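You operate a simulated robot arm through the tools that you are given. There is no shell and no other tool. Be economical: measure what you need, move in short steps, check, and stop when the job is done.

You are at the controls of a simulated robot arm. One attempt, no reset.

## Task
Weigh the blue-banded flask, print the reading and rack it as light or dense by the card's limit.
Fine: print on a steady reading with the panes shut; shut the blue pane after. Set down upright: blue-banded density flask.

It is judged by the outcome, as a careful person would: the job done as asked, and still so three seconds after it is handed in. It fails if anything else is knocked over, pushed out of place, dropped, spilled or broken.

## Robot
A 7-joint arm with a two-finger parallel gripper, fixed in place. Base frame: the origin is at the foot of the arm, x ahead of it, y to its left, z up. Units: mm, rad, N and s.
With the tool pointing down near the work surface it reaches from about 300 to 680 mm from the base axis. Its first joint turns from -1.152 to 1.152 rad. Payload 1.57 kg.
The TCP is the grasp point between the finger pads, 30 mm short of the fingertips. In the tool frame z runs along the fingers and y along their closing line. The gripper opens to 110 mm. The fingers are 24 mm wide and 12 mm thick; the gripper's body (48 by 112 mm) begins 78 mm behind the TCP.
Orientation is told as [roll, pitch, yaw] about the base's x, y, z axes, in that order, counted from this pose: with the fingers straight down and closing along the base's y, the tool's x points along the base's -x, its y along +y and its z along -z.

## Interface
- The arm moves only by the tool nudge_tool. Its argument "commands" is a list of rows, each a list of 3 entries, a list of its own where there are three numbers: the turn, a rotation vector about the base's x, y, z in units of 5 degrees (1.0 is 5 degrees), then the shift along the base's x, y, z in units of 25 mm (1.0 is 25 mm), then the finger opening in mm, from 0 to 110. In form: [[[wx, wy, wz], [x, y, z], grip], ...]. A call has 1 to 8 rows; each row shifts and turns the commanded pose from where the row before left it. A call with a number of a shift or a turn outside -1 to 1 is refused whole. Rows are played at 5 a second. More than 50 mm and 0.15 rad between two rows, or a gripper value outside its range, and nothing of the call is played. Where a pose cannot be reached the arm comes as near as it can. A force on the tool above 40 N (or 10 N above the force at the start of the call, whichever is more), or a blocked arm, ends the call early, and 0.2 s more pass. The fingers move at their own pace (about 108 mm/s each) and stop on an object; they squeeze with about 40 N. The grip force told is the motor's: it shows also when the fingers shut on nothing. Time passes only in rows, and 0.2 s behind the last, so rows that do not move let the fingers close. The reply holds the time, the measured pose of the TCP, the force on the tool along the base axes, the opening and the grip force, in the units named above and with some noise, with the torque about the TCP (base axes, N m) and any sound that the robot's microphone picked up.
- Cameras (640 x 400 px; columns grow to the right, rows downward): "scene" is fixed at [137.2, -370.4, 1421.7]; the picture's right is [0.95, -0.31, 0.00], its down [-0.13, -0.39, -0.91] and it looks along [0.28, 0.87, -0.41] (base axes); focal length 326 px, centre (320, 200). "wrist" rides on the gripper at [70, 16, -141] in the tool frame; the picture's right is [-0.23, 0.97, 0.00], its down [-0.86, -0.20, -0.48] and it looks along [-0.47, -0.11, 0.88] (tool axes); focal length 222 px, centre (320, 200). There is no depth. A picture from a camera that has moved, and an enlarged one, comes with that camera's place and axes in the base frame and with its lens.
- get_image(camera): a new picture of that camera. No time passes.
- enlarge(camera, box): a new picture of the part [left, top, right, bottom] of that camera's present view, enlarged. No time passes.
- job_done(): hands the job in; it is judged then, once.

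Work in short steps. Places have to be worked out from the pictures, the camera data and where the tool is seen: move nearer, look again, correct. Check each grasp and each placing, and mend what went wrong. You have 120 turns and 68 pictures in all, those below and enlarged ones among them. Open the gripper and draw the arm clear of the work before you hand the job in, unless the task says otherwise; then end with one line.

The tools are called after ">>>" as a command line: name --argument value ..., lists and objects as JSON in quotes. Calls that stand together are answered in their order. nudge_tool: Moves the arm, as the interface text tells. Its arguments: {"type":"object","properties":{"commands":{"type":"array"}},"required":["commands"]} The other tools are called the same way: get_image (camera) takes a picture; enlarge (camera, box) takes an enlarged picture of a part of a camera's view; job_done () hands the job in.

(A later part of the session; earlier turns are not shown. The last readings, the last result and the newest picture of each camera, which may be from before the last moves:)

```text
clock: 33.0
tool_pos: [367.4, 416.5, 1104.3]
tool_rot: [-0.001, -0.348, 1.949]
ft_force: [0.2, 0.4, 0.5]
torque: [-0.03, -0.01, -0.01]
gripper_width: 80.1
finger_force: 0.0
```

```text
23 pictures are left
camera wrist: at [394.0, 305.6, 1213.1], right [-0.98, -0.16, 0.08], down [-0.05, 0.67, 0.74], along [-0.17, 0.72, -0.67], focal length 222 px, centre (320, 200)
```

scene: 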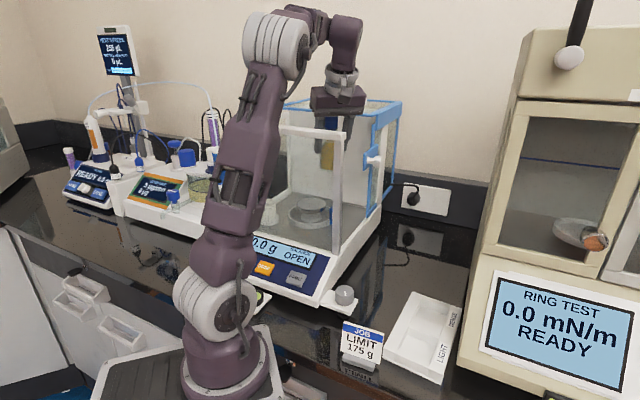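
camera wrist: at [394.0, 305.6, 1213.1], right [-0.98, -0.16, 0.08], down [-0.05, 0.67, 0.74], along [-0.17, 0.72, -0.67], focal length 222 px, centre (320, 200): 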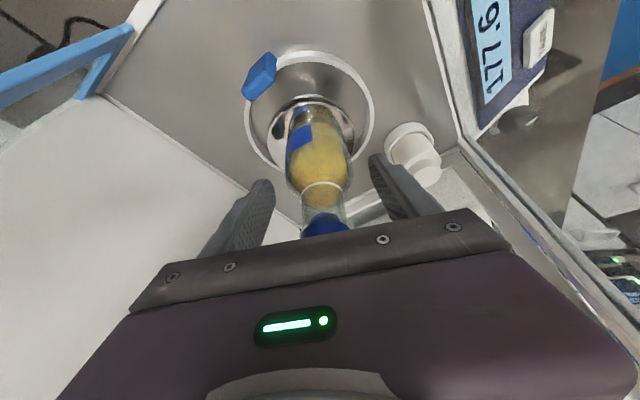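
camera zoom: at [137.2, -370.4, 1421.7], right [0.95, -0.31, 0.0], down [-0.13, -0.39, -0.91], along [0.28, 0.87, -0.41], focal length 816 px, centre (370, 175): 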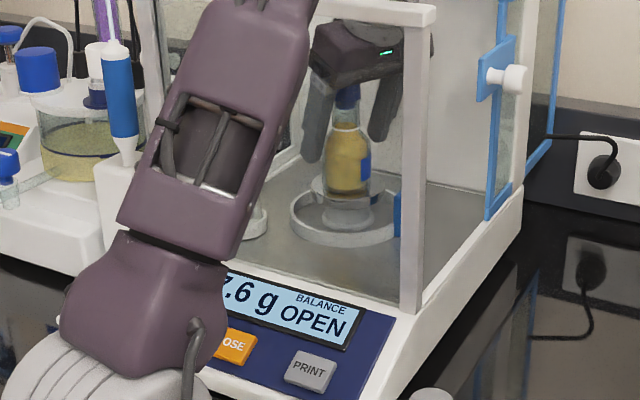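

Flask stands upright on the pan, reading ≈177.6 (still OPEN). Lift straight up, then retreat out over the side opening.

>>> nudge_tool --commands '[[[0, 0, 0], [0, 0, 0.6], 82], [[0, 0, 0], [0, 0, 1], 82], [[0, 0, 0], [0, 0, 1], 82], [[0, 0, 0], [0, 0, 1], 82], [[0, 0, 0], [0, 0, 1], 82], [[0, 0, 0], [0, 0, 0.7], 82], [[0, 0, 0], [0, 0, 0], 82]]'

>>> nudge_tool --commands '[[[0, 0, 0], [0.8, -1, 0], 82], [[0, 0, 0], [0.8, -1, 0], 60], [[0, 0, 0], [0.8, -1, 0], 50], [[0, 0, 1], [0.8, -1, 0], 50], [[0, 0, 1], [0.8, -1, 0], 50], [[0, 0, 1], [0.8, -1, 0], 50], [[0, 0, 1], [0.8, -1, 0], 50], [[0, 0, 0.6], [0, 0, 0], 50]]'

>>> get_image --camera "wrist"

>>> get_image --camera "scene"

```text
clock: 34.6
tool_pos: [367.1, 416.8, 1238.2]
tool_rot: [0.002, -0.349, 1.949]
ft_force: [-2.0, -3.0, -1.6]
torque: [0.08, 0.01, -0.12]
gripper_width: 79.3
finger_force: 0.2
```

```text
clock: 36.4
tool_pos: [496.4, 249.8, 1236.3]
tool_rot: [-0.007, -0.348, 2.27]
ft_force: [-0.1, -0.1, 0.0]
torque: [-0.04, -0.03, -0.04]
gripper_width: 49.8
finger_force: 0.1
out of reach, approached as far as the arm can: row 7, 8
```

```text
22 pictures are left
camera wrist: at [556.7, 151.6, 1344.4], right [-0.88, -0.46, 0.07], down [-0.26, 0.62, 0.74], along [-0.39, 0.64, -0.67], focal length 222 px, centre (320, 200)
```

wrist: 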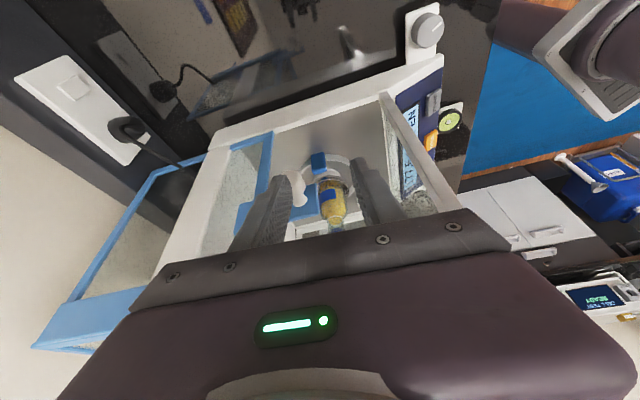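

```text
21 pictures are left
```

scene: 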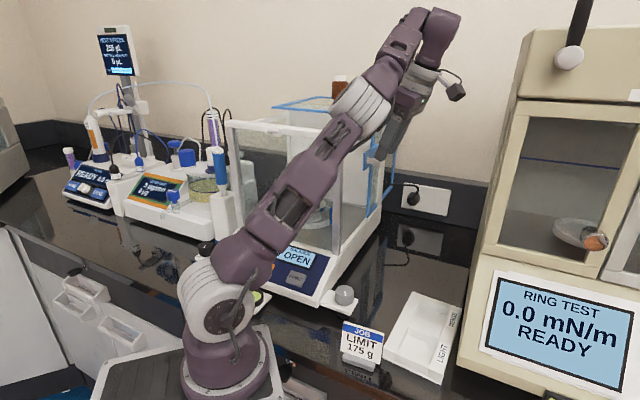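

Side-knob head is at ≈(491,309,1182). I'll back the yaw off slightly, go right of it, and lower to knob height with fingers to straddle it along the sliding direction.

>>> nudge_tool --commands '[[[0, 0, -0.8], [0.4, 0.2, 0], 64], [[0, 0, -0.7], [0.4, 0.2, 0], 64], [[0, 0, 0], [0.3, 0.2, 0], 64], [[0, 0, 0], [0.3, 0.2, -0.6], 64], [[0, 0, 0], [0, 0, -0.6], 64], [[0, 0, 0], [0, 0, -0.6], 64], [[0, 0, 0], [0, 0, 0], 64]]'

```text
clock: 38.0
tool_pos: [495.9, 236.9, 1221.7]
tool_rot: [-0.006, -0.347, 2.139]
ft_force: [0.5, -0.2, -0.2]
torque: [-0.04, -0.04, 0.03]
gripper_width: 64.2
finger_force: 0.0
out of reach, approached as far as the arm can: row 1, 2, 3
```

>>> nudge_tool --commands '[[[0, 0, 0], [0, 0, 0], 64], [[0, 0, 0], [0, 0, 0], 64]]'

```text
clock: 38.6
tool_pos: [496.3, 236.3, 1221.7]
tool_rot: [-0.007, -0.346, 2.138]
ft_force: [-0.2, 0.0, -0.3]
torque: [-0.04, -0.01, 0.0]
gripper_width: 64.0
finger_force: 0.0
```

>>> nudge_tool --commands '[[[0, 0, 0], [0, 0, -0.6], 64], [[0, 0, 0], [0, 0, -0.6], 64], [[0, 0, 0], [0.3, 0.5, 0], 64], [[0, 0, 0], [0.3, 0.5, 0], 64], [[0, 0, 0], [0, 0, 0], 64]]'

>>> get_image --camera "scene"

```text
clock: 39.8
tool_pos: [510.2, 261.3, 1192.7]
tool_rot: [-0.006, -0.347, 2.141]
ft_force: [-0.1, 0.4, -0.5]
torque: [0.03, -0.04, 0.01]
gripper_width: 63.8
finger_force: 0.1
```

```text
20 pictures are left
```

scene: 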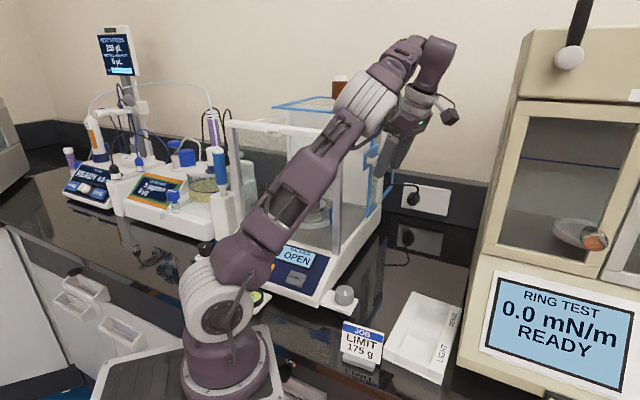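

Responding well now. Align along B, then take a wrist look before engaging the knob.

>>> nudge_tool --commands '[[[0, 0, 0], [0.3, 0.3, 0], 64], [[0, 0, 0], [0.28, 0.3, 0], 64], [[0, 0, 0], [0, 0, 0], 64]]'

>>> enlarge --camera "wrist" --box '[160, 60, 480, 260]'

```text
clock: 40.6
tool_pos: [525.9, 275.8, 1192.4]
tool_rot: [-0.008, -0.345, 2.14]
ft_force: [-0.1, -0.3, -0.1]
torque: [-0.02, -0.01, 0.01]
gripper_width: 63.9
finger_force: 0.1
```

```text
2.00 times, centred on (320, 160) of wrist
camera zoom: at [571.9, 172.2, 1299.1], right [-0.94, -0.34, 0.07], down [-0.18, 0.65, 0.74], along [-0.3, 0.68, -0.67], focal length 444 px, centre (320, 280)
```

zoom: 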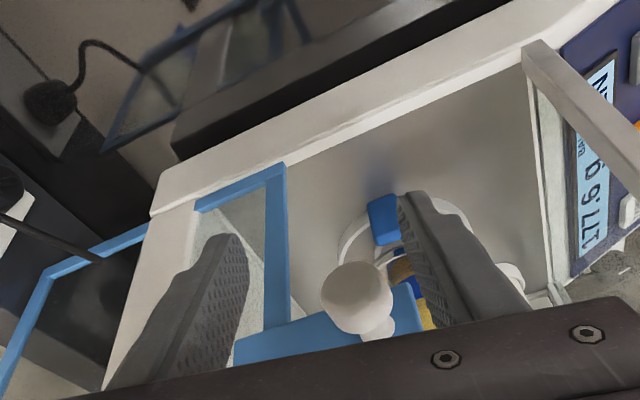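

Knob head is centred between the fingers in B. Move left ~30 mm to straddle it.

>>> nudge_tool --commands '[[[0, 0, 0], [-0.3, 0.29, 0], 64], [[0, 0, 0], [-0.3, 0.29, 0], 64], [[0, 0, 0], [-0.28, 0.28, 0], 64], [[0, 0, 0], [0, 0, 0], 64]]'

>>> enlarge --camera "wrist" --box '[160, 60, 480, 260]'

```text
clock: 41.6
tool_pos: [503.3, 299.1, 1191.5]
tool_rot: [-0.006, -0.346, 2.14]
ft_force: [0.1, -0.1, 0.0]
torque: [0.03, 0.01, 0.03]
gripper_width: 64.1
finger_force: 0.1
```

```text
2.00 times, centred on (320, 160) of wrist
camera zoom: at [550.2, 193.2, 1299.4], right [-0.94, -0.34, 0.07], down [-0.18, 0.65, 0.74], along [-0.3, 0.68, -0.67], focal length 444 px, centre (320, 280)
```

zoom: 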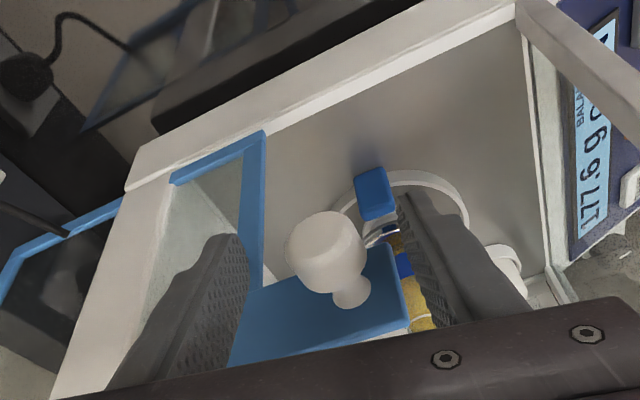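

Knob is straddled. Narrow the opening to 42 and drag forward (−B at 44.5°) slowly.

>>> nudge_tool --commands '[[[0, 0, 0], [0, 0, 0], 42], [[0, 0, 0], [-0.1, -0.098, 0], 42], [[0, 0, 0], [-0.15, -0.147, 0], 42], [[0, 0, 0], [-0.15, -0.147, 0], 42], [[0, 0, 0], [-0.15, -0.147, 0], 42], [[0, 0, 0], [-0.15, -0.147, 0], 42], [[0, 0, 0], [-0.15, -0.147, 0], 42], [[0, 0, 0], [-0.15, -0.147, 0], 42]]'

>>> get_image --camera "scene"

```text
clock: 43.4
tool_pos: [478.7, 273.9, 1192.1]
tool_rot: [-0.006, -0.347, 2.14]
ft_force: [1.1, 0.2, -0.2]
torque: [-0.02, -0.02, -0.03]
gripper_width: 42.6
finger_force: 0.3
```

```text
17 pictures are left
```

scene: 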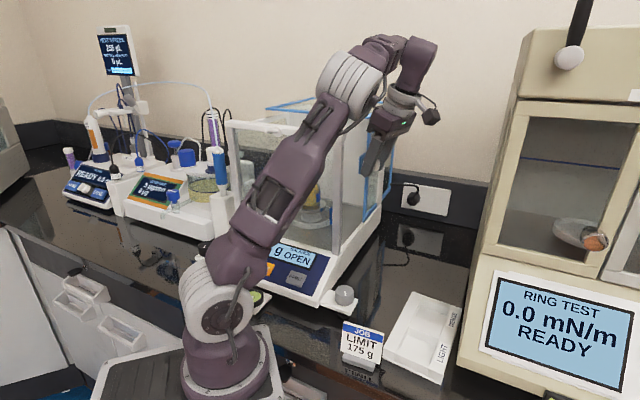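

The pane (top and side together) is sliding with ~1 N. Continue.

>>> nudge_tool --commands '[[[0, 0, 0], [-0.15, -0.147, 0], 42], [[0, 0, 0], [-0.15, -0.147, 0], 42], [[0, 0, 0], [-0.15, -0.147, 0], 42], [[0, 0, 0], [-0.15, -0.147, 0], 42], [[0, 0, 0], [-0.15, -0.147, 0], 42], [[0, 0, 0], [-0.15, -0.147, 0], 42], [[0, 0, 0], [-0.15, -0.147, 0], 42], [[0, 0, 0], [-0.15, -0.147, 0], 42]]'

>>> get_image --camera "scene"

```text
clock: 45.2
tool_pos: [449.2, 244.1, 1192.4]
tool_rot: [-0.004, -0.347, 2.139]
ft_force: [0.9, 0.3, -0.5]
torque: [-0.02, 0.01, 0.02]
gripper_width: 43.0
finger_force: 0.4
```

```text
16 pictures are left
```

scene: 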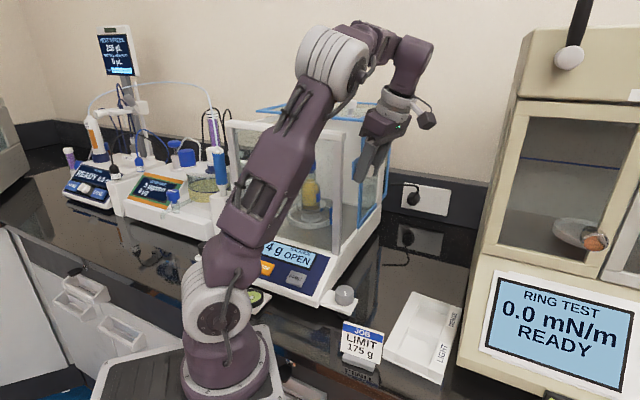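

>>> nudge_tool --commands '[[[0, 0, 0], [-0.15, -0.147, 0], 42], [[0, 0, 0], [-0.15, -0.147, 0], 42], [[0, 0, 0], [-0.15, -0.147, 0], 42], [[0, 0, 0], [-0.15, -0.147, 0], 42], [[0, 0, 0], [-0.15, -0.147, 0], 42], [[0, 0, 0], [-0.15, -0.147, 0], 42]]'

>>> enlarge --camera "scene" --box '[220, 70, 420, 300]'

```text
clock: 46.6
tool_pos: [425.2, 220.9, 1191.0]
tool_rot: [-0.007, -0.347, 2.141]
ft_force: [0.2, 0.3, 0.4]
torque: [0.0, -0.02, 0.05]
gripper_width: 42.9
finger_force: 0.1
```

```text
1.74 times, centred on (320, 185) of scene
camera zoom: at [137.2, -370.3, 1421.7], right [0.95, -0.31, 0.0], down [-0.13, -0.39, -0.91], along [0.28, 0.87, -0.41], focal length 567 px, centre (320, 226)
```

zoom: 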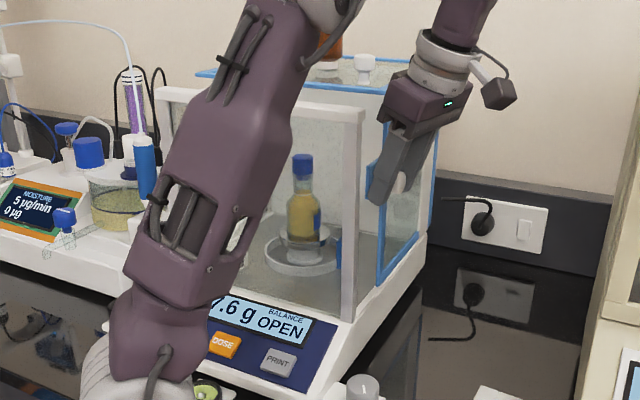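

Pane advancing, bottle still standing on it. Continue until it meets the front post.

>>> nudge_tool --commands '[[[0, 0, 0], [-0.15, -0.147, 0], 42], [[0, 0, 0], [-0.15, -0.147, 0], 42], [[0, 0, 0], [-0.15, -0.147, 0], 42], [[0, 0, 0], [-0.15, -0.147, 0], 42], [[0, 0, 0], [-0.15, -0.147, 0], 42], [[0, 0, 0], [-0.15, -0.147, 0], 42]]'

>>> enlarge --camera "scene" --box '[220, 70, 420, 300]'

```text
clock: 48.0
tool_pos: [401.3, 199.1, 1192.3]
tool_rot: [-0.007, -0.346, 2.14]
ft_force: [0.7, -0.2, 0.4]
torque: [0.04, 0.0, -0.01]
gripper_width: 43.0
finger_force: 1.0
```

```text
1.74 times, centred on (320, 185) of scene
camera zoom: at [137.2, -370.3, 1421.7], right [0.95, -0.31, 0.0], down [-0.13, -0.39, -0.91], along [0.28, 0.87, -0.41], focal length 567 px, centre (320, 226)
```

zoom: 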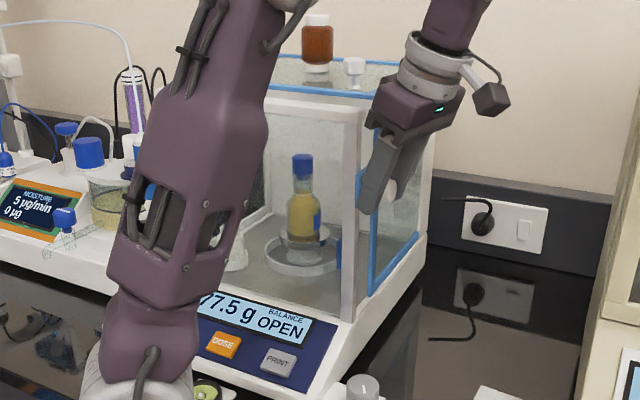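

>>> nudge_tool --commands '[[[0, 0, 0], [-0.12, -0.118, 0], 42], [[0, 0, 0], [-0.12, -0.118, 0], 42], [[0, 0, 0], [-0.12, -0.118, 0], 42], [[0, 0, 0], [-0.12, -0.118, 0], 42]]'

>>> nudge_tool --commands '[[[0, 0, 0], [-0.12, -0.118, 0], 42], [[0, 0, 0], [-0.12, -0.118, 0], 42]]'

>>> enlarge --camera "scene" --box '[220, 70, 420, 300]'

```text
clock: 49.0
tool_pos: [390.2, 186.8, 1191.6]
tool_rot: [-0.007, -0.348, 2.14]
ft_force: [0.8, 1.2, 0.7]
torque: [-0.01, -0.03, 0.04]
gripper_width: 43.1
finger_force: 0.8
```

```text
clock: 49.6
tool_pos: [384.4, 181.6, 1191.3]
tool_rot: [-0.005, -0.349, 2.14]
ft_force: [2.2, 0.9, -0.2]
torque: [-0.02, -0.01, 0.03]
gripper_width: 43.1
finger_force: 0.5
```

```text
1.74 times, centred on (320, 185) of scene
camera zoom: at [137.2, -370.3, 1421.7], right [0.95, -0.31, 0.0], down [-0.13, -0.39, -0.91], along [0.28, 0.87, -0.41], focal length 567 px, centre (320, 226)
```

zoom: 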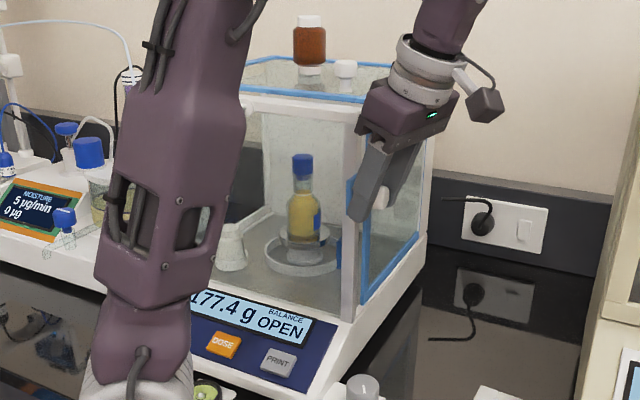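

Nearly there; keep pushing in small steps until force rises.

>>> nudge_tool --commands '[[[0, 0, 0], [-0.1, -0.098, 0], 42], [[0, 0, 0], [-0.1, -0.098, 0], 42], [[0, 0, 0], [-0.1, -0.098, 0], 42]]'

>>> nudge_tool --commands '[[[0, 0, 0], [-0.1, -0.098, 0], 42], [[0, 0, 0], [-0.1, -0.098, 0], 42]]'

```text
clock: 50.4
tool_pos: [376.4, 174.3, 1191.3]
tool_rot: [-0.008, -0.347, 2.142]
ft_force: [0.6, 0.5, 0.2]
torque: [-0.04, -0.05, 0.01]
gripper_width: 43.3
finger_force: 0.7
```

```text
clock: 51.0
tool_pos: [371.9, 169.2, 1190.4]
tool_rot: [-0.007, -0.349, 2.139]
ft_force: [0.3, -0.1, 0.6]
torque: [-0.01, -0.03, 0.02]
gripper_width: 41.9
finger_force: 0.1
```

>>> enlarge --camera "scene" --box '[230, 110, 390, 300]'

```text
2.11 times, centred on (310, 205) of scene
camera zoom: at [137.2, -370.4, 1421.7], right [0.95, -0.31, 0.0], down [-0.13, -0.39, -0.91], along [0.28, 0.87, -0.41], focal length 687 px, centre (341, 190)
```

zoom: 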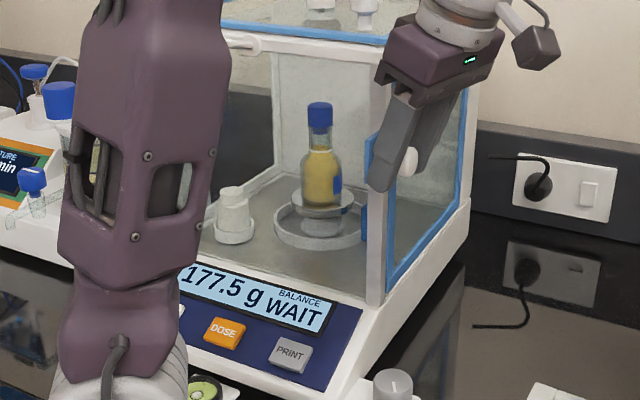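

Display now reads 177.5 g WAIT — pane is shut. Open slightly and withdraw to the right.

>>> nudge_tool --commands '[[[0, 0, 0], [0, 0, 0], 54], [[0, 0, 0], [0.4, -0.4, 0], 54], [[0, 0, 0], [0.7, -0.7, 0], 54], [[0, 0, 0], [0.7, -0.7, 0], 54], [[0, 0, 0], [0.5, -0.5, 0.5], 54], [[0, 0, 0], [0, 0, 0.5], 54]]'

```text
clock: 52.4
tool_pos: [430.1, 112.5, 1217.2]
tool_rot: [-0.006, -0.347, 2.139]
ft_force: [-0.1, -0.2, 1.0]
torque: [0.04, 0.0, -0.01]
gripper_width: 53.7
finger_force: 0.1
```

Now untilt and yaw back to ~45°, closing the fingers for pressing PRINT.

>>> nudge_tool --commands '[[[-0.84, -0.54, 0], [0, 0, 0], 20], [[-0.84, -0.54, 0], [0, 0, 0], 0], [[-0.84, -0.54, 0], [0, 0, 0], 0], [[-0.84, -0.54, 0], [0, 0, 0], 0], [[0, 0, -1], [0, 0, 0], 0], [[0, 0, -1], [0, 0, 0], 0], [[0, 0, -1], [0, 0, 0], 0], [[0, 0, -1], [0, 0, 0], 0]]'

>>> nudge_tool --commands '[[[0, 0, -1], [-0.8, 0, 0], 0], [[0, 0, -1], [-0.8, 0.4, 0], 0], [[0, 0, -1], [-0.8, 0.4, 0], 0], [[0, 0, -1], [-0.8, 0.4, 0], 0], [[0, 0, -1], [-0.8, 0.4, 0], 0], [[0, 0, -1], [-0.8, 0.6, 0], 0], [[0, 0, -1], [-0.8, 0.6, 0], 0], [[0, 0, -1], [-0.8, 0.6, 0], 0]]'

>>> nudge_tool --commands '[[[0, 0, -1], [0, 0.1, -1], 0], [[0, 0, -1], [0, 0.1, -1], 0], [[0, 0, -1], [0, 0, -1], 0], [[0, 0, -0.5], [0, 0, -1], 0], [[0, 0, 0], [0, 0, -1], 0], [[0, 0, 0], [0, 0, 0], 0]]'

>>> get_image --camera "wrist"

```text
clock: 54.2
tool_pos: [430.0, 110.9, 1217.6]
tool_rot: [-0.009, 0.001, 1.789]
ft_force: [0.4, -0.6, -0.2]
torque: [0.01, 0.03, 0.0]
gripper_width: 0.1
finger_force: 21.7
```

```text
clock: 56.0
tool_pos: [268.7, 196.4, 1217.0]
tool_rot: [-0.009, 0.002, 1.094]
ft_force: [-0.3, 0.4, -0.2]
torque: [-0.01, -0.04, 0.0]
gripper_width: 0.1
finger_force: 21.1
```

```text
clock: 57.4
tool_pos: [270.7, 201.8, 1091.2]
tool_rot: [-0.008, 0.003, 0.787]
ft_force: [0.6, -0.2, 0.1]
torque: [-0.02, 0.03, 0.01]
gripper_width: 0.0
finger_force: 21.8
```

```text
11 pictures are left
camera wrist: at [208.2, 164.8, 1231.4], right [-0.53, 0.85, -0.01], down [0.74, 0.47, 0.48], along [0.41, 0.25, -0.88], focal length 222 px, centre (320, 200)
```

wrist: 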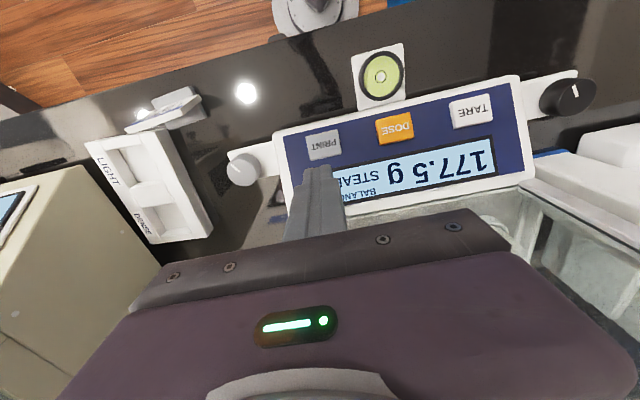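

STEADY at 177.5 g with the pane shut (>175 ⇒ dense). PRINT is at ≈(266,204); descend to just above.

>>> nudge_tool --commands '[[[0, 0, 0], [-0.19, 0.07, -0.8], 0], [[0, 0, 0], [0, 0, -0.8], 0], [[0, 0, 0], [0, 0, -0.8], 0], [[0, 0, 0], [0, 0, -0.6], 0], [[0, 0, 0], [0, 0, 0], 0]]'

>>> enlarge --camera "wrist" --box '[220, 40, 540, 240]'

```text
clock: 58.6
tool_pos: [262.8, 203.2, 1015.9]
tool_rot: [-0.01, 0.002, 0.786]
ft_force: [-0.3, -0.3, 0.3]
torque: [0.02, -0.03, 0.02]
gripper_width: 0.2
finger_force: 21.0
```

```text
2.00 times, centred on (380, 140) of wrist
camera zoom: at [202.2, 166.4, 1156.4], right [-0.53, 0.85, -0.01], down [0.74, 0.47, 0.48], along [0.41, 0.25, -0.88], focal length 444 px, centre (200, 320)
```

zoom: 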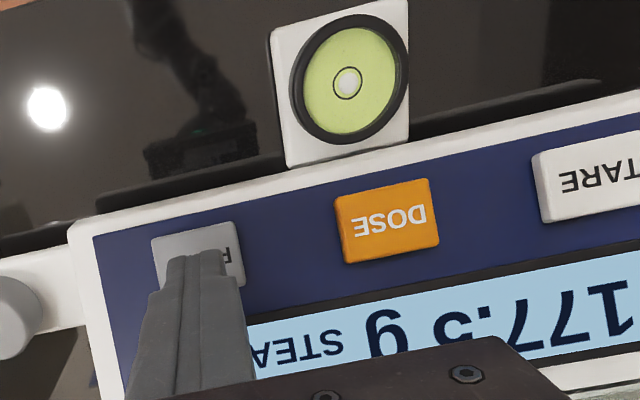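

Tip is right over PRINT. Press in small steps.

>>> nudge_tool --commands '[[[0, 0, 0], [0, 0, -0.3], 0], [[0, 0, 0], [0, 0, -0.2], 0], [[0, 0, 0], [0, 0, -0.1], 0]]'

>>> nudge_tool --commands '[[[0, 0, 0], [0, 0, -0.1], 0], [[0, 0, 0], [0, 0, -0.1], 0]]'

```text
clock: 59.4
tool_pos: [264.6, 202.9, 1002.0]
tool_rot: [-0.009, 0.002, 0.787]
ft_force: [0.1, -0.5, 0.1]
torque: [0.01, 0.0, -0.02]
gripper_width: 0.0
finger_force: 21.2
```

```text
clock: 60.0
tool_pos: [264.0, 203.4, 996.4]
tool_rot: [-0.009, -0.001, 0.787]
ft_force: [-0.3, 0.0, 8.2]
torque: [0.05, -0.06, -0.01]
gripper_width: 0.0
finger_force: 21.0
heard: click
```

Heard a click. Lift up and check the display.

>>> nudge_tool --commands '[[[0, 0, 0], [0, 0, 0.4], 0], [[0, 0, 0], [0, 0, 1], 0], [[0, 0, 0], [0, 0, 1], 0], [[0, 0, 0], [0, 0, 1], 0]]'

>>> get_image --camera "wrist"

```text
clock: 61.0
tool_pos: [263.6, 202.3, 1081.9]
tool_rot: [-0.006, 0.0, 0.786]
ft_force: [0.6, -0.3, 0.6]
torque: [-0.01, 0.02, 0.0]
gripper_width: 0.0
finger_force: 21.5
```

```text
9 pictures are left
camera wrist: at [202.7, 167.2, 1221.6], right [-0.53, 0.85, -0.01], down [0.74, 0.47, 0.48], along [0.41, 0.25, -0.88], focal length 222 px, centre (320, 200)
```

wrist: 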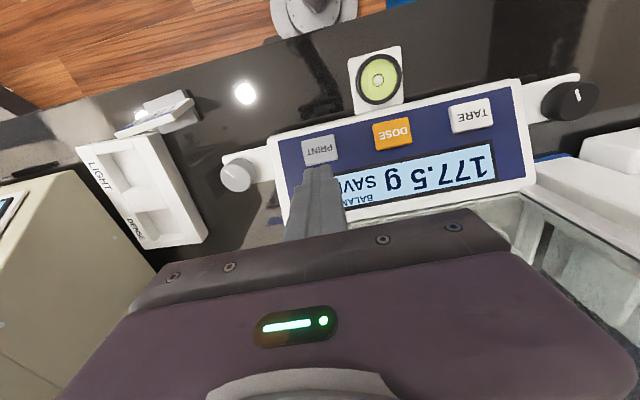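

Display shows SAVED. Now reverse: rise, go back right of the balance and restore yaw/tilt to re-engage the side knob.

>>> nudge_tool --commands '[[[0, 0, 0.5], [0, 0, 1], 0], [[0, 0, 1], [0, 0, 1], 0], [[0, 0, 1], [0, 0, 1], 0], [[0, 0, 1], [0.3, -0.3, 1], 0], [[0, 0, 1], [0.8, -0.6, 1], 0], [[0, 0, 1], [0.8, -0.6, 0.4], 0], [[0, 0, 1], [0.8, -0.6, 0], 0], [[0, 0, 1], [0.8, -0.4, 0], 0]]'

>>> nudge_tool --commands '[[[0, 0, 1], [0.8, -0.4, 0], 0], [[0, 0, 1], [0.8, -0.4, 0], 0], [[0, 0, 1], [0.8, -0.34, 0], 0], [[0, 0, 1], [0.74, 0, 0], 30], [[0, 0, 1], [0, 0, 0], 54], [[0, 0, 1], [0, 0, 0], 54], [[0, 0, 1], [0, 0, 0], 54], [[0, 0, 1], [0, 0, 0], 54]]'

>>> nudge_tool --commands '[[[0.84, 0.54, 0], [0, 0, 0], 54], [[0.84, 0.54, 0], [0, 0, 0], 54], [[0.84, 0.54, 0], [0, 0, 0], 54], [[0.84, 0.54, 0], [0, 0, 0], 54], [[0, 0, 0], [0, 0, 0], 54]]'

```text
clock: 62.8
tool_pos: [352.4, 141.2, 1216.1]
tool_rot: [-0.01, 0.001, 1.444]
ft_force: [0.1, -0.2, 0.3]
torque: [0.01, 0.02, 0.03]
gripper_width: 0.0
finger_force: 20.9
```

```text
clock: 64.6
tool_pos: [430.1, 112.9, 1217.8]
tool_rot: [-0.009, 0.003, 2.14]
ft_force: [-1.5, 0.0, -0.1]
torque: [-0.03, 0.0, -0.01]
gripper_width: 54.0
finger_force: 0.1
```

```text
clock: 65.8
tool_pos: [430.9, 111.8, 1216.9]
tool_rot: [-0.006, -0.349, 2.141]
ft_force: [1.1, 0.1, -0.1]
torque: [0.02, -0.02, -0.01]
gripper_width: 54.1
finger_force: 0.1
```

>>> nudge_tool --commands '[[[0, 0, 0], [0, 0, -0.5], 54], [[0, 0, 0], [-0.5, 0.5, -0.5], 54], [[0, 0, 0], [-0.7, 0.7, 0], 54], [[0, 0, 0], [-0.7, 0.7, 0], 54], [[0, 0, 0], [-0.42, 0.4, 0], 54], [[0, 0, 0], [0, 0, 0], 54], [[0, 0, 0], [0, 0, 0], 42], [[0, 0, 0], [0, 0, 0], 42]]'

>>> nudge_tool --commands '[[[0, 0, 0], [0.1, 0.098, 0], 42], [[0, 0, 0], [0.15, 0.147, 0], 42], [[0, 0, 0], [0.15, 0.147, 0], 42], [[0, 0, 0], [0.15, 0.147, 0], 42], [[0, 0, 0], [0.15, 0.147, 0], 42]]'

>>> enlarge --camera "scene" --box '[220, 70, 420, 300]'

```text
clock: 67.6
tool_pos: [373.0, 168.6, 1193.1]
tool_rot: [-0.008, -0.348, 2.141]
ft_force: [0.0, -0.4, -0.6]
torque: [-0.02, 0.04, -0.03]
gripper_width: 42.0
finger_force: 0.1
```

```text
clock: 68.8
tool_pos: [389.1, 187.3, 1191.8]
tool_rot: [-0.007, -0.348, 2.141]
ft_force: [-1.2, -0.2, -1.2]
torque: [-0.03, 0.02, -0.02]
gripper_width: 42.9
finger_force: 1.0
```

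```text
1.74 times, centred on (320, 185) of scene
camera zoom: at [137.1, -370.4, 1421.7], right [0.95, -0.31, 0.0], down [-0.13, -0.39, -0.91], along [0.28, 0.87, -0.41], focal length 567 px, centre (320, 226)
```

zoom: 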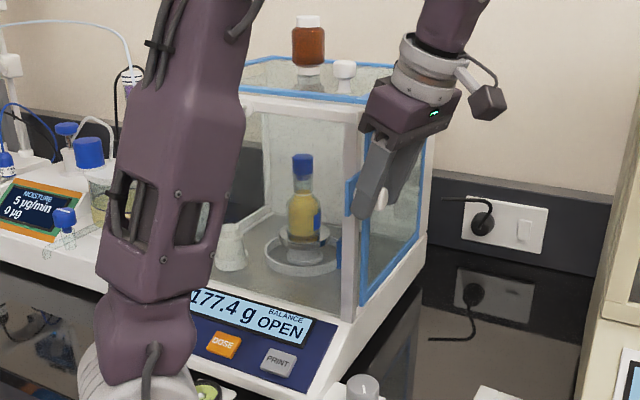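

Opening works. Continue sliding back in steady strokes.

>>> nudge_tool --commands '[[[0, 0, 0], [0.15, 0.147, 0], 42], [[0, 0, 0], [0.15, 0.147, 0], 42], [[0, 0, 0], [0.15, 0.147, 0], 42], [[0, 0, 0], [0.15, 0.147, 0], 42], [[0, 0, 0], [0.15, 0.147, 0], 42], [[0, 0, 0], [0.15, 0.147, 0], 42], [[0, 0, 0], [0.15, 0.147, 0], 42], [[0, 0, 0], [0.15, 0.147, 0], 42]]'

>>> nudge_tool --commands '[[[0, 0, 0], [0.15, 0.147, 0], 42], [[0, 0, 0], [0.15, 0.147, 0], 42], [[0, 0, 0], [0.15, 0.147, 0], 42], [[0, 0, 0], [0.15, 0.147, 0], 42], [[0, 0, 0], [0.15, 0.147, 0], 42], [[0, 0, 0], [0.15, 0.147, 0], 42], [[0, 0, 0], [0.15, 0.147, 0], 42], [[0, 0, 0], [0.15, 0.147, 0], 42]]'

>>> nudge_tool --commands '[[[0, 0, 0], [0.15, 0.147, 0], 42], [[0, 0, 0], [0.15, 0.147, 0], 42], [[0, 0, 0], [0.15, 0.147, 0], 42], [[0, 0, 0], [0.15, 0.147, 0], 42], [[0, 0, 0], [0.15, 0.147, 0], 42], [[0, 0, 0], [0.15, 0.147, 0], 42], [[0, 0, 0], [0.15, 0.147, 0], 42], [[0, 0, 0], [0.15, 0.147, 0], 42]]'

>>> nudge_tool --commands '[[[0, 0, 0], [0.15, 0.147, 0], 42], [[0, 0, 0], [0.15, 0.147, 0], 42], [[0, 0, 0], [0.12, 0.12, 0], 42], [[0, 0, 0], [0.1, 0.1, 0], 42], [[0, 0, 0], [0, 0, 0], 42]]'

```text
clock: 70.6
tool_pos: [419.9, 216.5, 1190.2]
tool_rot: [-0.007, -0.348, 2.14]
ft_force: [-0.2, -0.7, 0.8]
torque: [-0.04, 0.01, 0.02]
gripper_width: 42.9
finger_force: 0.3
```

```text
clock: 72.4
tool_pos: [451.7, 245.9, 1191.2]
tool_rot: [-0.007, -0.348, 2.141]
ft_force: [-0.4, -0.2, 0.4]
torque: [-0.01, 0.0, 0.06]
gripper_width: 43.2
finger_force: 0.5
```

```text
clock: 74.2
tool_pos: [480.5, 276.1, 1191.7]
tool_rot: [-0.006, -0.346, 2.14]
ft_force: [0.0, -0.3, 0.7]
torque: [-0.01, 0.01, 0.03]
gripper_width: 42.5
finger_force: 0.7
```

```text
clock: 75.4
tool_pos: [494.4, 289.3, 1192.0]
tool_rot: [-0.006, -0.347, 2.139]
ft_force: [-1.1, -1.3, 0.2]
torque: [-0.03, 0.01, 0.0]
gripper_width: 43.2
finger_force: 0.7
```

Push ~12 mm more to restore the full opening, then disengage to the right.

>>> nudge_tool --commands '[[[0, 0, 0], [0.15, 0.147, 0], 42], [[0, 0, 0], [0.15, 0.147, 0], 42], [[0, 0, 0], [0, 0, 0], 42]]'

>>> nudge_tool --commands '[[[0, 0, 0], [0, 0, 0], 56], [[0, 0, 0], [0.3, -0.3, 0], 56], [[0, 0, 0], [0.3, -0.4, 0], 60], [[0, 0, 0], [0.2, -0.6, 0], 64], [[0, 0, 0], [0, -0.8, 0.6], 64], [[0, 0, 0], [-0.3, -0.6, 0.8], 70], [[0, 0, 0], [-0.3, 0, 0.4], 80], [[0, 0, 0], [0, 0, 0], 82]]'

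```text
clock: 76.2
tool_pos: [502.9, 296.3, 1192.5]
tool_rot: [-0.008, -0.348, 2.139]
ft_force: [-0.4, -1.1, 1.1]
torque: [-0.06, 0.05, 0.05]
gripper_width: 42.8
finger_force: 0.0
```

```text
clock: 78.0
tool_pos: [507.1, 228.9, 1238.0]
tool_rot: [-0.006, -0.348, 2.14]
ft_force: [-0.2, -0.4, 0.3]
torque: [0.01, 0.0, -0.01]
gripper_width: 82.1
finger_force: 0.1
```

Return along the recorded exit path to above the flask, yaw 1.949.

>>> nudge_tool --commands '[[[0, 0, -1], [0, 0.52, 0], 60], [[0, 0, -1], [-0.8, 1, 0], 60], [[0, 0, -0.19], [-0.8, 1, 0], 60], [[0, 0, 0], [-0.8, 1, 0], 60], [[0, 0, 0], [-0.8, 1, 0], 60], [[0, 0, 0], [-0.8, 1, 0], 60], [[0, 0, 0], [-0.8, 1, 0], 82], [[0, 0, 0], [-0.8, 1, 0], 82]]'

>>> get_image --camera "wrist"

```text
clock: 79.8
tool_pos: [367.8, 416.4, 1238.5]
tool_rot: [-0.007, -0.346, 1.949]
ft_force: [-0.2, -4.9, -0.6]
torque: [0.12, -0.02, -0.22]
gripper_width: 80.1
finger_force: 0.2
```

```text
7 pictures are left
camera wrist: at [392.7, 305.3, 1344.9], right [-0.98, -0.16, 0.07], down [-0.05, 0.67, 0.74], along [-0.16, 0.73, -0.67], focal length 222 px, centre (320, 200)
```

wrist: 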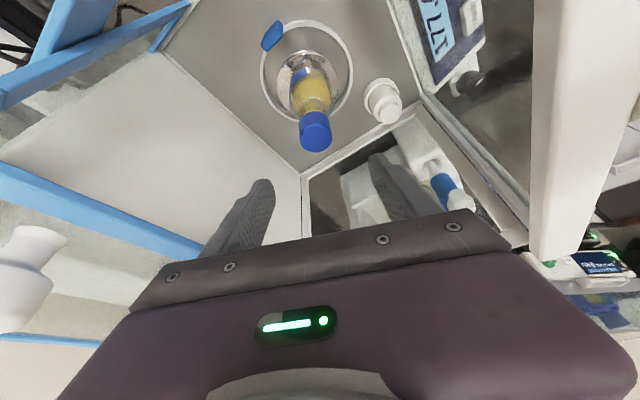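

A finger is lightly touching the pane edge at 80 mm opening; narrow to 70 and descend to the same grasp height.

>>> nudge_tool --commands '[[[0, 0, 0], [0, 0, 0], 70], [[0, 0, 0], [-0.04, 0.01, -0.8], 70], [[0, 0, 0], [0, 0, -1], 70], [[0, 0, 0], [0, 0, -1], 70], [[0, 0, 0], [0, 0, -1], 70], [[0, 0, 0], [0, 0, -1], 70], [[0, 0, 0], [0, 0, -0.5], 70], [[0, 0, 0], [0, 0, 0], 70]]'

```text
clock: 81.6
tool_pos: [366.5, 417.4, 1104.8]
tool_rot: [-0.005, -0.348, 1.948]
ft_force: [0.8, -1.1, 0.3]
torque: [-0.01, 0.02, -0.01]
gripper_width: 70.1
finger_force: 0.1
```

>>> nudge_tool --commands '[[[0, 0, 0], [0, 0, 0], 60], [[0, 0, 0], [0, 0, 0], 54], [[0, 0, 0], [0, 0, 0], 48], [[0, 0, 0], [0, 0, 0], 48], [[0, 0, 0], [0, 0, 0.4], 48], [[0, 0, 0], [0, 0, 0.4], 48], [[0, 0, 0], [0, 0, 0], 48]]'

>>> enlarge --camera "scene" --box '[250, 80, 410, 230]'

```text
clock: 83.2
tool_pos: [365.5, 417.0, 1125.1]
tool_rot: [-0.007, -0.348, 1.951]
ft_force: [0.0, 0.7, -2.5]
torque: [-0.02, 0.02, -0.02]
gripper_width: 52.5
finger_force: 40.0
```

```text
2.67 times, centred on (330, 155) of scene
camera zoom: at [137.2, -370.3, 1421.7], right [0.95, -0.31, 0.0], down [-0.13, -0.39, -0.91], along [0.28, 0.87, -0.41], focal length 870 px, centre (293, 320)
```

zoom: 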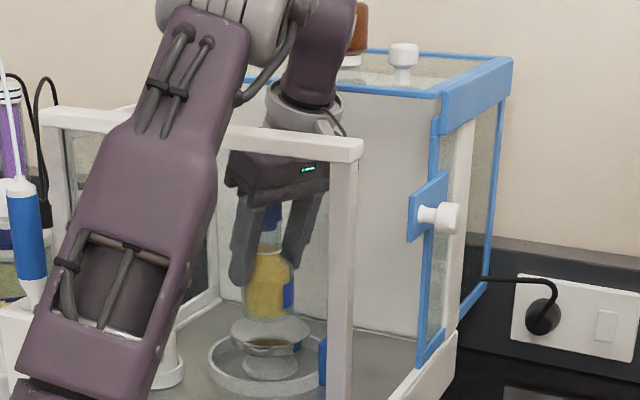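

Flask is held. Lift to 1230, yaw back to 90°, then exit along the earlier entry path.

>>> nudge_tool --commands '[[[0, 0, 0], [0, 0, 1], 48], [[0, 0, 0], [0, 0, 1], 48], [[0, 0, 0], [0, 0, 1], 48], [[0, 0, -1], [0, 0, 1], 48], [[0, 0, -1], [0, 0, 0.2], 48], [[0, 0, -1], [0, 0, 0], 48], [[0, 0, -1], [0, 0, 0], 48], [[0, 0, -0.4], [0, 0, 0], 48]]'

>>> nudge_tool --commands '[[[0, 0, 0], [0.4, -1, 0], 48], [[0, 0, 0], [0.4, -1, 0], 48], [[0, 0, 0], [0.4, -1, 0], 48], [[0, 0, 0], [0.5, -0.9, 0], 48], [[0, 0, 0], [0.6, -0.9, 0], 48], [[0, 0, -1], [0.6, -0.9, 0], 48], [[0, 0, -1], [0.6, -0.9, 0], 48], [[0, 0, -1], [0.7, -0.9, 0], 48]]'

>>> nudge_tool --commands '[[[0, 0, -1], [0.7, -0.9, 0], 48], [[0, 0, -1], [0.7, -0.9, 0], 48], [[0, 0, -1], [0, 0, 0], 48], [[0, 0, -1], [0, 0, 0], 48], [[0, 0, -1], [0, 0, 0], 48], [[0, 0, -1], [0, 0, 0], 48], [[0, 0, -1], [0, 0, 0], 48], [[0, 0, -1], [0, 0, 0], 48]]'

```text
clock: 85.0
tool_pos: [366.4, 415.6, 1230.1]
tool_rot: [-0.007, -0.345, 1.563]
ft_force: [0.0, 0.6, -2.3]
torque: [-0.04, -0.02, -0.01]
gripper_width: 52.6
finger_force: 40.3
```

```text
clock: 86.8
tool_pos: [470.8, 229.8, 1228.8]
tool_rot: [-0.005, -0.349, 1.302]
ft_force: [0.1, 0.1, -2.1]
torque: [-0.01, 0.06, 0.01]
gripper_width: 52.4
finger_force: 40.0
```

```text
clock: 88.6
tool_pos: [506.4, 184.7, 1229.0]
tool_rot: [-0.007, -0.348, 0.603]
ft_force: [-0.3, 0.4, -1.3]
torque: [0.01, 0.01, -0.02]
gripper_width: 52.1
finger_force: 40.1
```

Continue yaw to −48° (lean toward the left, as at pickup) while moving toward the rack.

>>> nudge_tool --commands '[[[0, 0, -1], [0, -0.3, 0], 48], [[0, 0, -1], [0, -0.3, 0], 48], [[0, 0, -1], [0, -0.3, 0], 48], [[0, 0, -1], [0, -0.3, 0], 48], [[0, 0, -1], [0, -0.3, 0], 48], [[0, 0, -1], [0, -0.3, 0], 48], [[0, 0, -1], [0, -0.3, 0], 48], [[0, 0, -1], [0, -0.3, 0], 48]]'

>>> nudge_tool --commands '[[[0, 0, -1], [0, -0.3, -0.5], 48], [[0, 0, -1], [0, -0.3, -0.5], 48], [[0, 0, -1], [0, -0.3, -0.5], 48], [[0, 0, -1], [0, -0.3, -0.5], 48], [[0, 0, -1], [0, -0.3, -0.5], 48], [[0, 0, -1], [0, 0, -0.5], 48], [[0, 0, -1], [0, 0, -0.5], 48], [[0, 0, -1.0], [0, 0, -0.5], 48]]'

>>> get_image --camera "wrist"

```text
clock: 90.4
tool_pos: [505.8, 124.9, 1229.3]
tool_rot: [-0.009, -0.347, -0.093]
ft_force: [-0.3, 0.7, -2.8]
torque: [0.02, 0.02, 0.02]
gripper_width: 52.5
finger_force: 40.1
```

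```text
clock: 92.2
tool_pos: [505.6, 86.3, 1129.5]
tool_rot: [-0.006, -0.347, -0.792]
ft_force: [-0.2, 0.4, -2.5]
torque: [0.01, 0.06, -0.01]
gripper_width: 52.3
finger_force: 39.6
```

```text
5 pictures are left
camera wrist: at [438.0, 180.6, 1237.1], right [0.84, 0.53, 0.07], down [0.31, -0.59, 0.74], along [0.44, -0.61, -0.67], focal length 222 px, centre (320, 200)
```

wrist: 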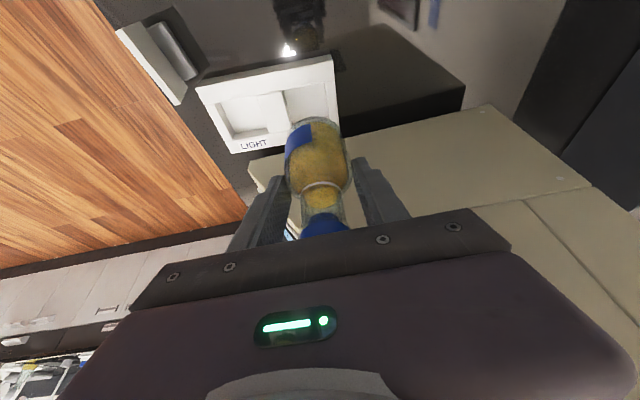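

>>> enlarge --camera "wrist" --box '[180, 40, 360, 160]'

```text
3.33 times, centred on (270, 100) of wrist
camera zoom: at [438.0, 180.6, 1237.1], right [0.84, 0.53, 0.07], down [0.31, -0.59, 0.74], along [0.44, -0.61, -0.67], focal length 740 px, centre (487, 533)
```

zoom: 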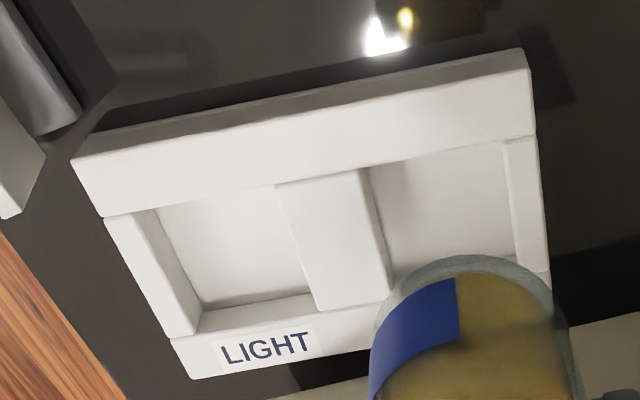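

The dense pocket appears centred near (517,59) with ~55 mm opening for a 53 mm flask, so I need a precise view. Shift aside and lower for a clearer look.

>>> nudge_tool --commands '[[[0, 0, -0.4], [0.6, 0.5, -0.6], 48], [[0, 0, 0], [0.6, 0.5, -0.6], 48], [[0, 0, 0], [0, 0, -0.6], 48], [[0, 0, 0], [0, 0, 0], 48]]'

>>> enlarge --camera "wrist" --box '[110, 30, 350, 190]'

```text
clock: 93.2
tool_pos: [535.9, 112.7, 1084.1]
tool_rot: [-0.006, -0.346, -0.827]
ft_force: [0.0, 0.9, -2.7]
torque: [0.0, 0.05, 0.01]
gripper_width: 52.4
finger_force: 39.6
```

```text
2.50 times, centred on (230, 110) of wrist
camera zoom: at [471.1, 208.0, 1191.9], right [0.86, 0.5, 0.07], down [0.29, -0.6, 0.74], along [0.41, -0.62, -0.67], focal length 555 px, centre (545, 425)
```

zoom: 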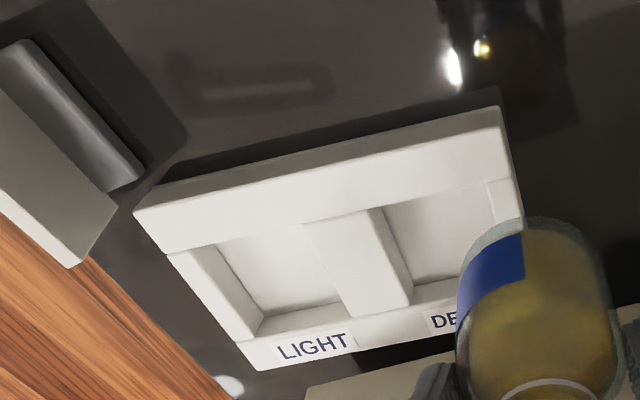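

Pocket centre computed at ≈(517,61); flask model matches the picture. Move over it and descend to just above the rim.

>>> nudge_tool --commands '[[[0, 0, 0], [-0.25, -0.69, 0], 48], [[0, 0, 0], [-0.25, -0.69, 0], 48], [[0, 0, 0], [-0.25, -0.69, 0], 48], [[0, 0, 0], [0, 0, -1], 48], [[0, 0, 0], [0, 0, -1], 48], [[0, 0, 0], [0, 0, -0.8], 48], [[0, 0, 0], [0, 0, 0], 48]]'

>>> enlarge --camera "wrist" --box '[200, 40, 420, 200]'

```text
clock: 94.8
tool_pos: [517.2, 60.2, 1014.3]
tool_rot: [-0.006, -0.346, -0.825]
ft_force: [-0.2, 0.0, -1.7]
torque: [0.0, -0.02, 0.0]
gripper_width: 52.3
finger_force: 39.3
```

```text
2.50 times, centred on (310, 120) of wrist
camera zoom: at [452.8, 156.4, 1121.8], right [0.86, 0.5, 0.07], down [0.29, -0.6, 0.74], along [0.41, -0.62, -0.67], focal length 555 px, centre (345, 400)
```

zoom: 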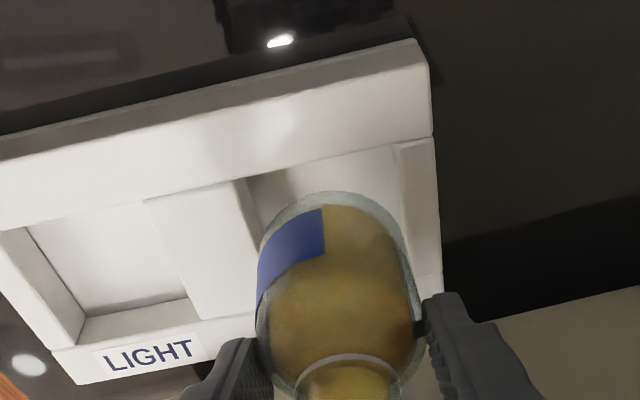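

Aligned within ~1 mm. Descend slowly with force watch.

>>> nudge_tool --commands '[[[0, 0, 0], [-0.03, 0.03, -0.2], 48], [[0, 0, 0], [0, 0, -0.2], 48], [[0, 0, 0], [0, 0, -0.2], 48], [[0, 0, 0], [0, 0, 0], 48]]'

>>> nudge_tool --commands '[[[0, 0, 0], [0, 0, -0.16], 48], [[0, 0, 0], [0, 0, -0.16], 48], [[0, 0, 0], [0, 0, 0], 48]]'

```text
clock: 95.8
tool_pos: [516.4, 61.7, 999.8]
tool_rot: [-0.006, -0.346, -0.824]
ft_force: [-0.4, 0.5, -3.2]
torque: [0.02, 0.0, -0.01]
gripper_width: 52.4
finger_force: 39.6
```

```text
clock: 96.6
tool_pos: [517.3, 60.1, 991.3]
tool_rot: [-0.006, -0.349, -0.827]
ft_force: [3.5, -10.1, 22.4]
torque: [-0.17, 0.16, 0.1]
gripper_width: 52.7
finger_force: 40.1
```

Contact at z≈992 with lateral push to the right. Back up slightly, shift ~2 mm right and try again.

>>> nudge_tool --commands '[[[0, 0, 0], [0, 0, 0.16], 48], [[0, 0, 0], [0.06, -0.065, 0], 48], [[0, 0, 0], [0, 0, -0.08], 48], [[0, 0, 0], [0, 0, 0], 48]]'

>>> nudge_tool --commands '[[[0, 0, 0], [0, 0, -0.08], 48], [[0, 0, 0], [0, 0, 0], 48]]'

```text
clock: 97.6
tool_pos: [517.5, 58.8, 992.9]
tool_rot: [-0.007, -0.347, -0.826]
ft_force: [0.0, -0.4, -2.9]
torque: [0.01, -0.03, -0.01]
gripper_width: 52.5
finger_force: 40.0
```

```text
clock: 98.2
tool_pos: [518.7, 60.4, 991.3]
tool_rot: [-0.008, -0.348, -0.827]
ft_force: [-0.7, 0.1, -1.6]
torque: [0.02, 0.02, 0.0]
gripper_width: 52.5
finger_force: 39.7
```

No contact at the same height now — it was the left edge. Continue down.

>>> nudge_tool --commands '[[[0, 0, 0], [0, 0, -0.1], 48], [[0, 0, 0], [0, 0, -0.1], 48], [[0, 0, 0], [0, 0, 0], 48]]'

>>> nudge_tool --commands '[[[0, 0, 0], [0, 0, -0.1], 48], [[0, 0, 0], [0, 0, 0], 48]]'

```text
clock: 99.0
tool_pos: [518.0, 59.3, 985.7]
tool_rot: [-0.007, -0.348, -0.826]
ft_force: [-0.4, -0.4, -2.3]
torque: [-0.03, 0.03, -0.01]
gripper_width: 52.4
finger_force: 39.8
```

```text
clock: 99.6
tool_pos: [518.4, 59.2, 984.7]
tool_rot: [-0.007, -0.349, -0.826]
ft_force: [-0.2, 0.0, -2.9]
torque: [0.0, 0.02, 0.02]
gripper_width: 52.6
finger_force: 40.3
```

Still free; continue in 2.5 mm steps.

>>> nudge_tool --commands '[[[0, 0, 0], [0, 0, -0.1], 48], [[0, 0, 0], [0, 0, -0.1], 48], [[0, 0, 0], [0, 0, 0], 48]]'

>>> nudge_tool --commands '[[[0, 0, 0], [0, 0, -0.1], 48], [[0, 0, 0], [0, 0, 0], 48]]'

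```text
clock: 100.4
tool_pos: [518.8, 59.9, 978.5]
tool_rot: [-0.008, -0.348, -0.826]
ft_force: [0.0, 0.0, -2.4]
torque: [-0.01, 0.0, -0.02]
gripper_width: 52.6
finger_force: 39.9
```

```text
clock: 101.0
tool_pos: [518.8, 59.9, 975.7]
tool_rot: [-0.007, -0.349, -0.826]
ft_force: [0.4, -0.1, -2.1]
torque: [0.01, 0.0, 0.0]
gripper_width: 52.4
finger_force: 40.1
```

>>> nudge_tool --commands '[[[0, 0, 0], [0, 0, -0.1], 48], [[0, 0, 0], [0, 0, 0], 48]]'

>>> nudge_tool --commands '[[[0, 0, 0], [0, 0, -0.08], 48], [[0, 0, 0], [0, 0, 0], 48]]'

```text
clock: 101.6
tool_pos: [518.2, 59.4, 973.9]
tool_rot: [-0.007, -0.347, -0.825]
ft_force: [0.2, 0.1, -2.4]
torque: [-0.03, 0.02, 0.01]
gripper_width: 52.3
finger_force: 39.9
```

```text
clock: 102.2
tool_pos: [518.8, 59.3, 971.9]
tool_rot: [-0.007, -0.349, -0.828]
ft_force: [-5.2, -0.6, 19.4]
torque: [-0.35, -0.11, -0.08]
gripper_width: 52.4
finger_force: 40.2
```

Floor reached at z≈972. Unload 1 mm, then open gradually and read.

>>> nudge_tool --commands '[[[0, 0, 0], [0, 0, 0.06], 48], [[0, 0, 0], [0, 0, 0], 51], [[0, 0, 0], [0, 0, 0], 55], [[0, 0, 0], [0, 0, 0], 60], [[0, 0, 0], [0, 0, 0], 66], [[0, 0, 0], [0, 0, 0], 72], [[0, 0, 0], [0, 0, 0], 72]]'

>>> nudge_tool --commands '[[[0, 0, 0], [0, 0, 0.6], 72], [[0, 0, 0], [0, 0, 1], 74], [[0, 0, 0], [0, 0, 1], 74], [[0, 0, 0], [0, 0, 1], 74], [[0, 0, 0], [0, 0, 1], 74], [[0, 0, 0], [0, 0, 1], 74], [[0, 0, 0], [0, 0, 1], 74], [[0, 0, 0], [0, 0, 0], 74]]'

>>> get_image --camera "scene"

```text
clock: 103.8
tool_pos: [518.3, 60.9, 973.2]
tool_rot: [-0.007, -0.349, -0.824]
ft_force: [0.2, 0.2, 0.2]
torque: [-0.06, 0.01, -0.02]
gripper_width: 72.1
finger_force: 0.0
```

```text
clock: 105.6
tool_pos: [517.6, 58.8, 1139.5]
tool_rot: [-0.008, -0.346, -0.825]
ft_force: [0.4, 0.1, -0.1]
torque: [-0.02, 0.05, 0.03]
gripper_width: 74.1
finger_force: 0.0
```

```text
1 pictures are left
```

scene: 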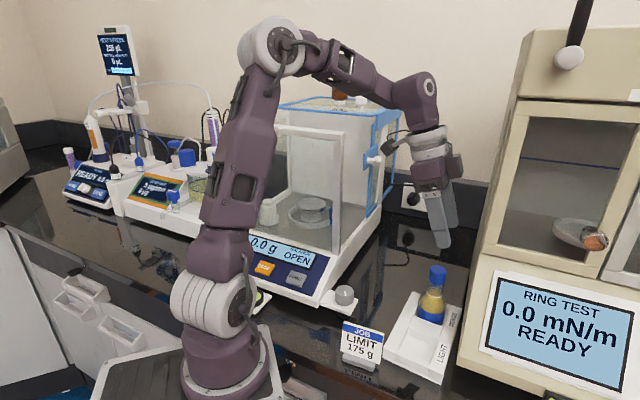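

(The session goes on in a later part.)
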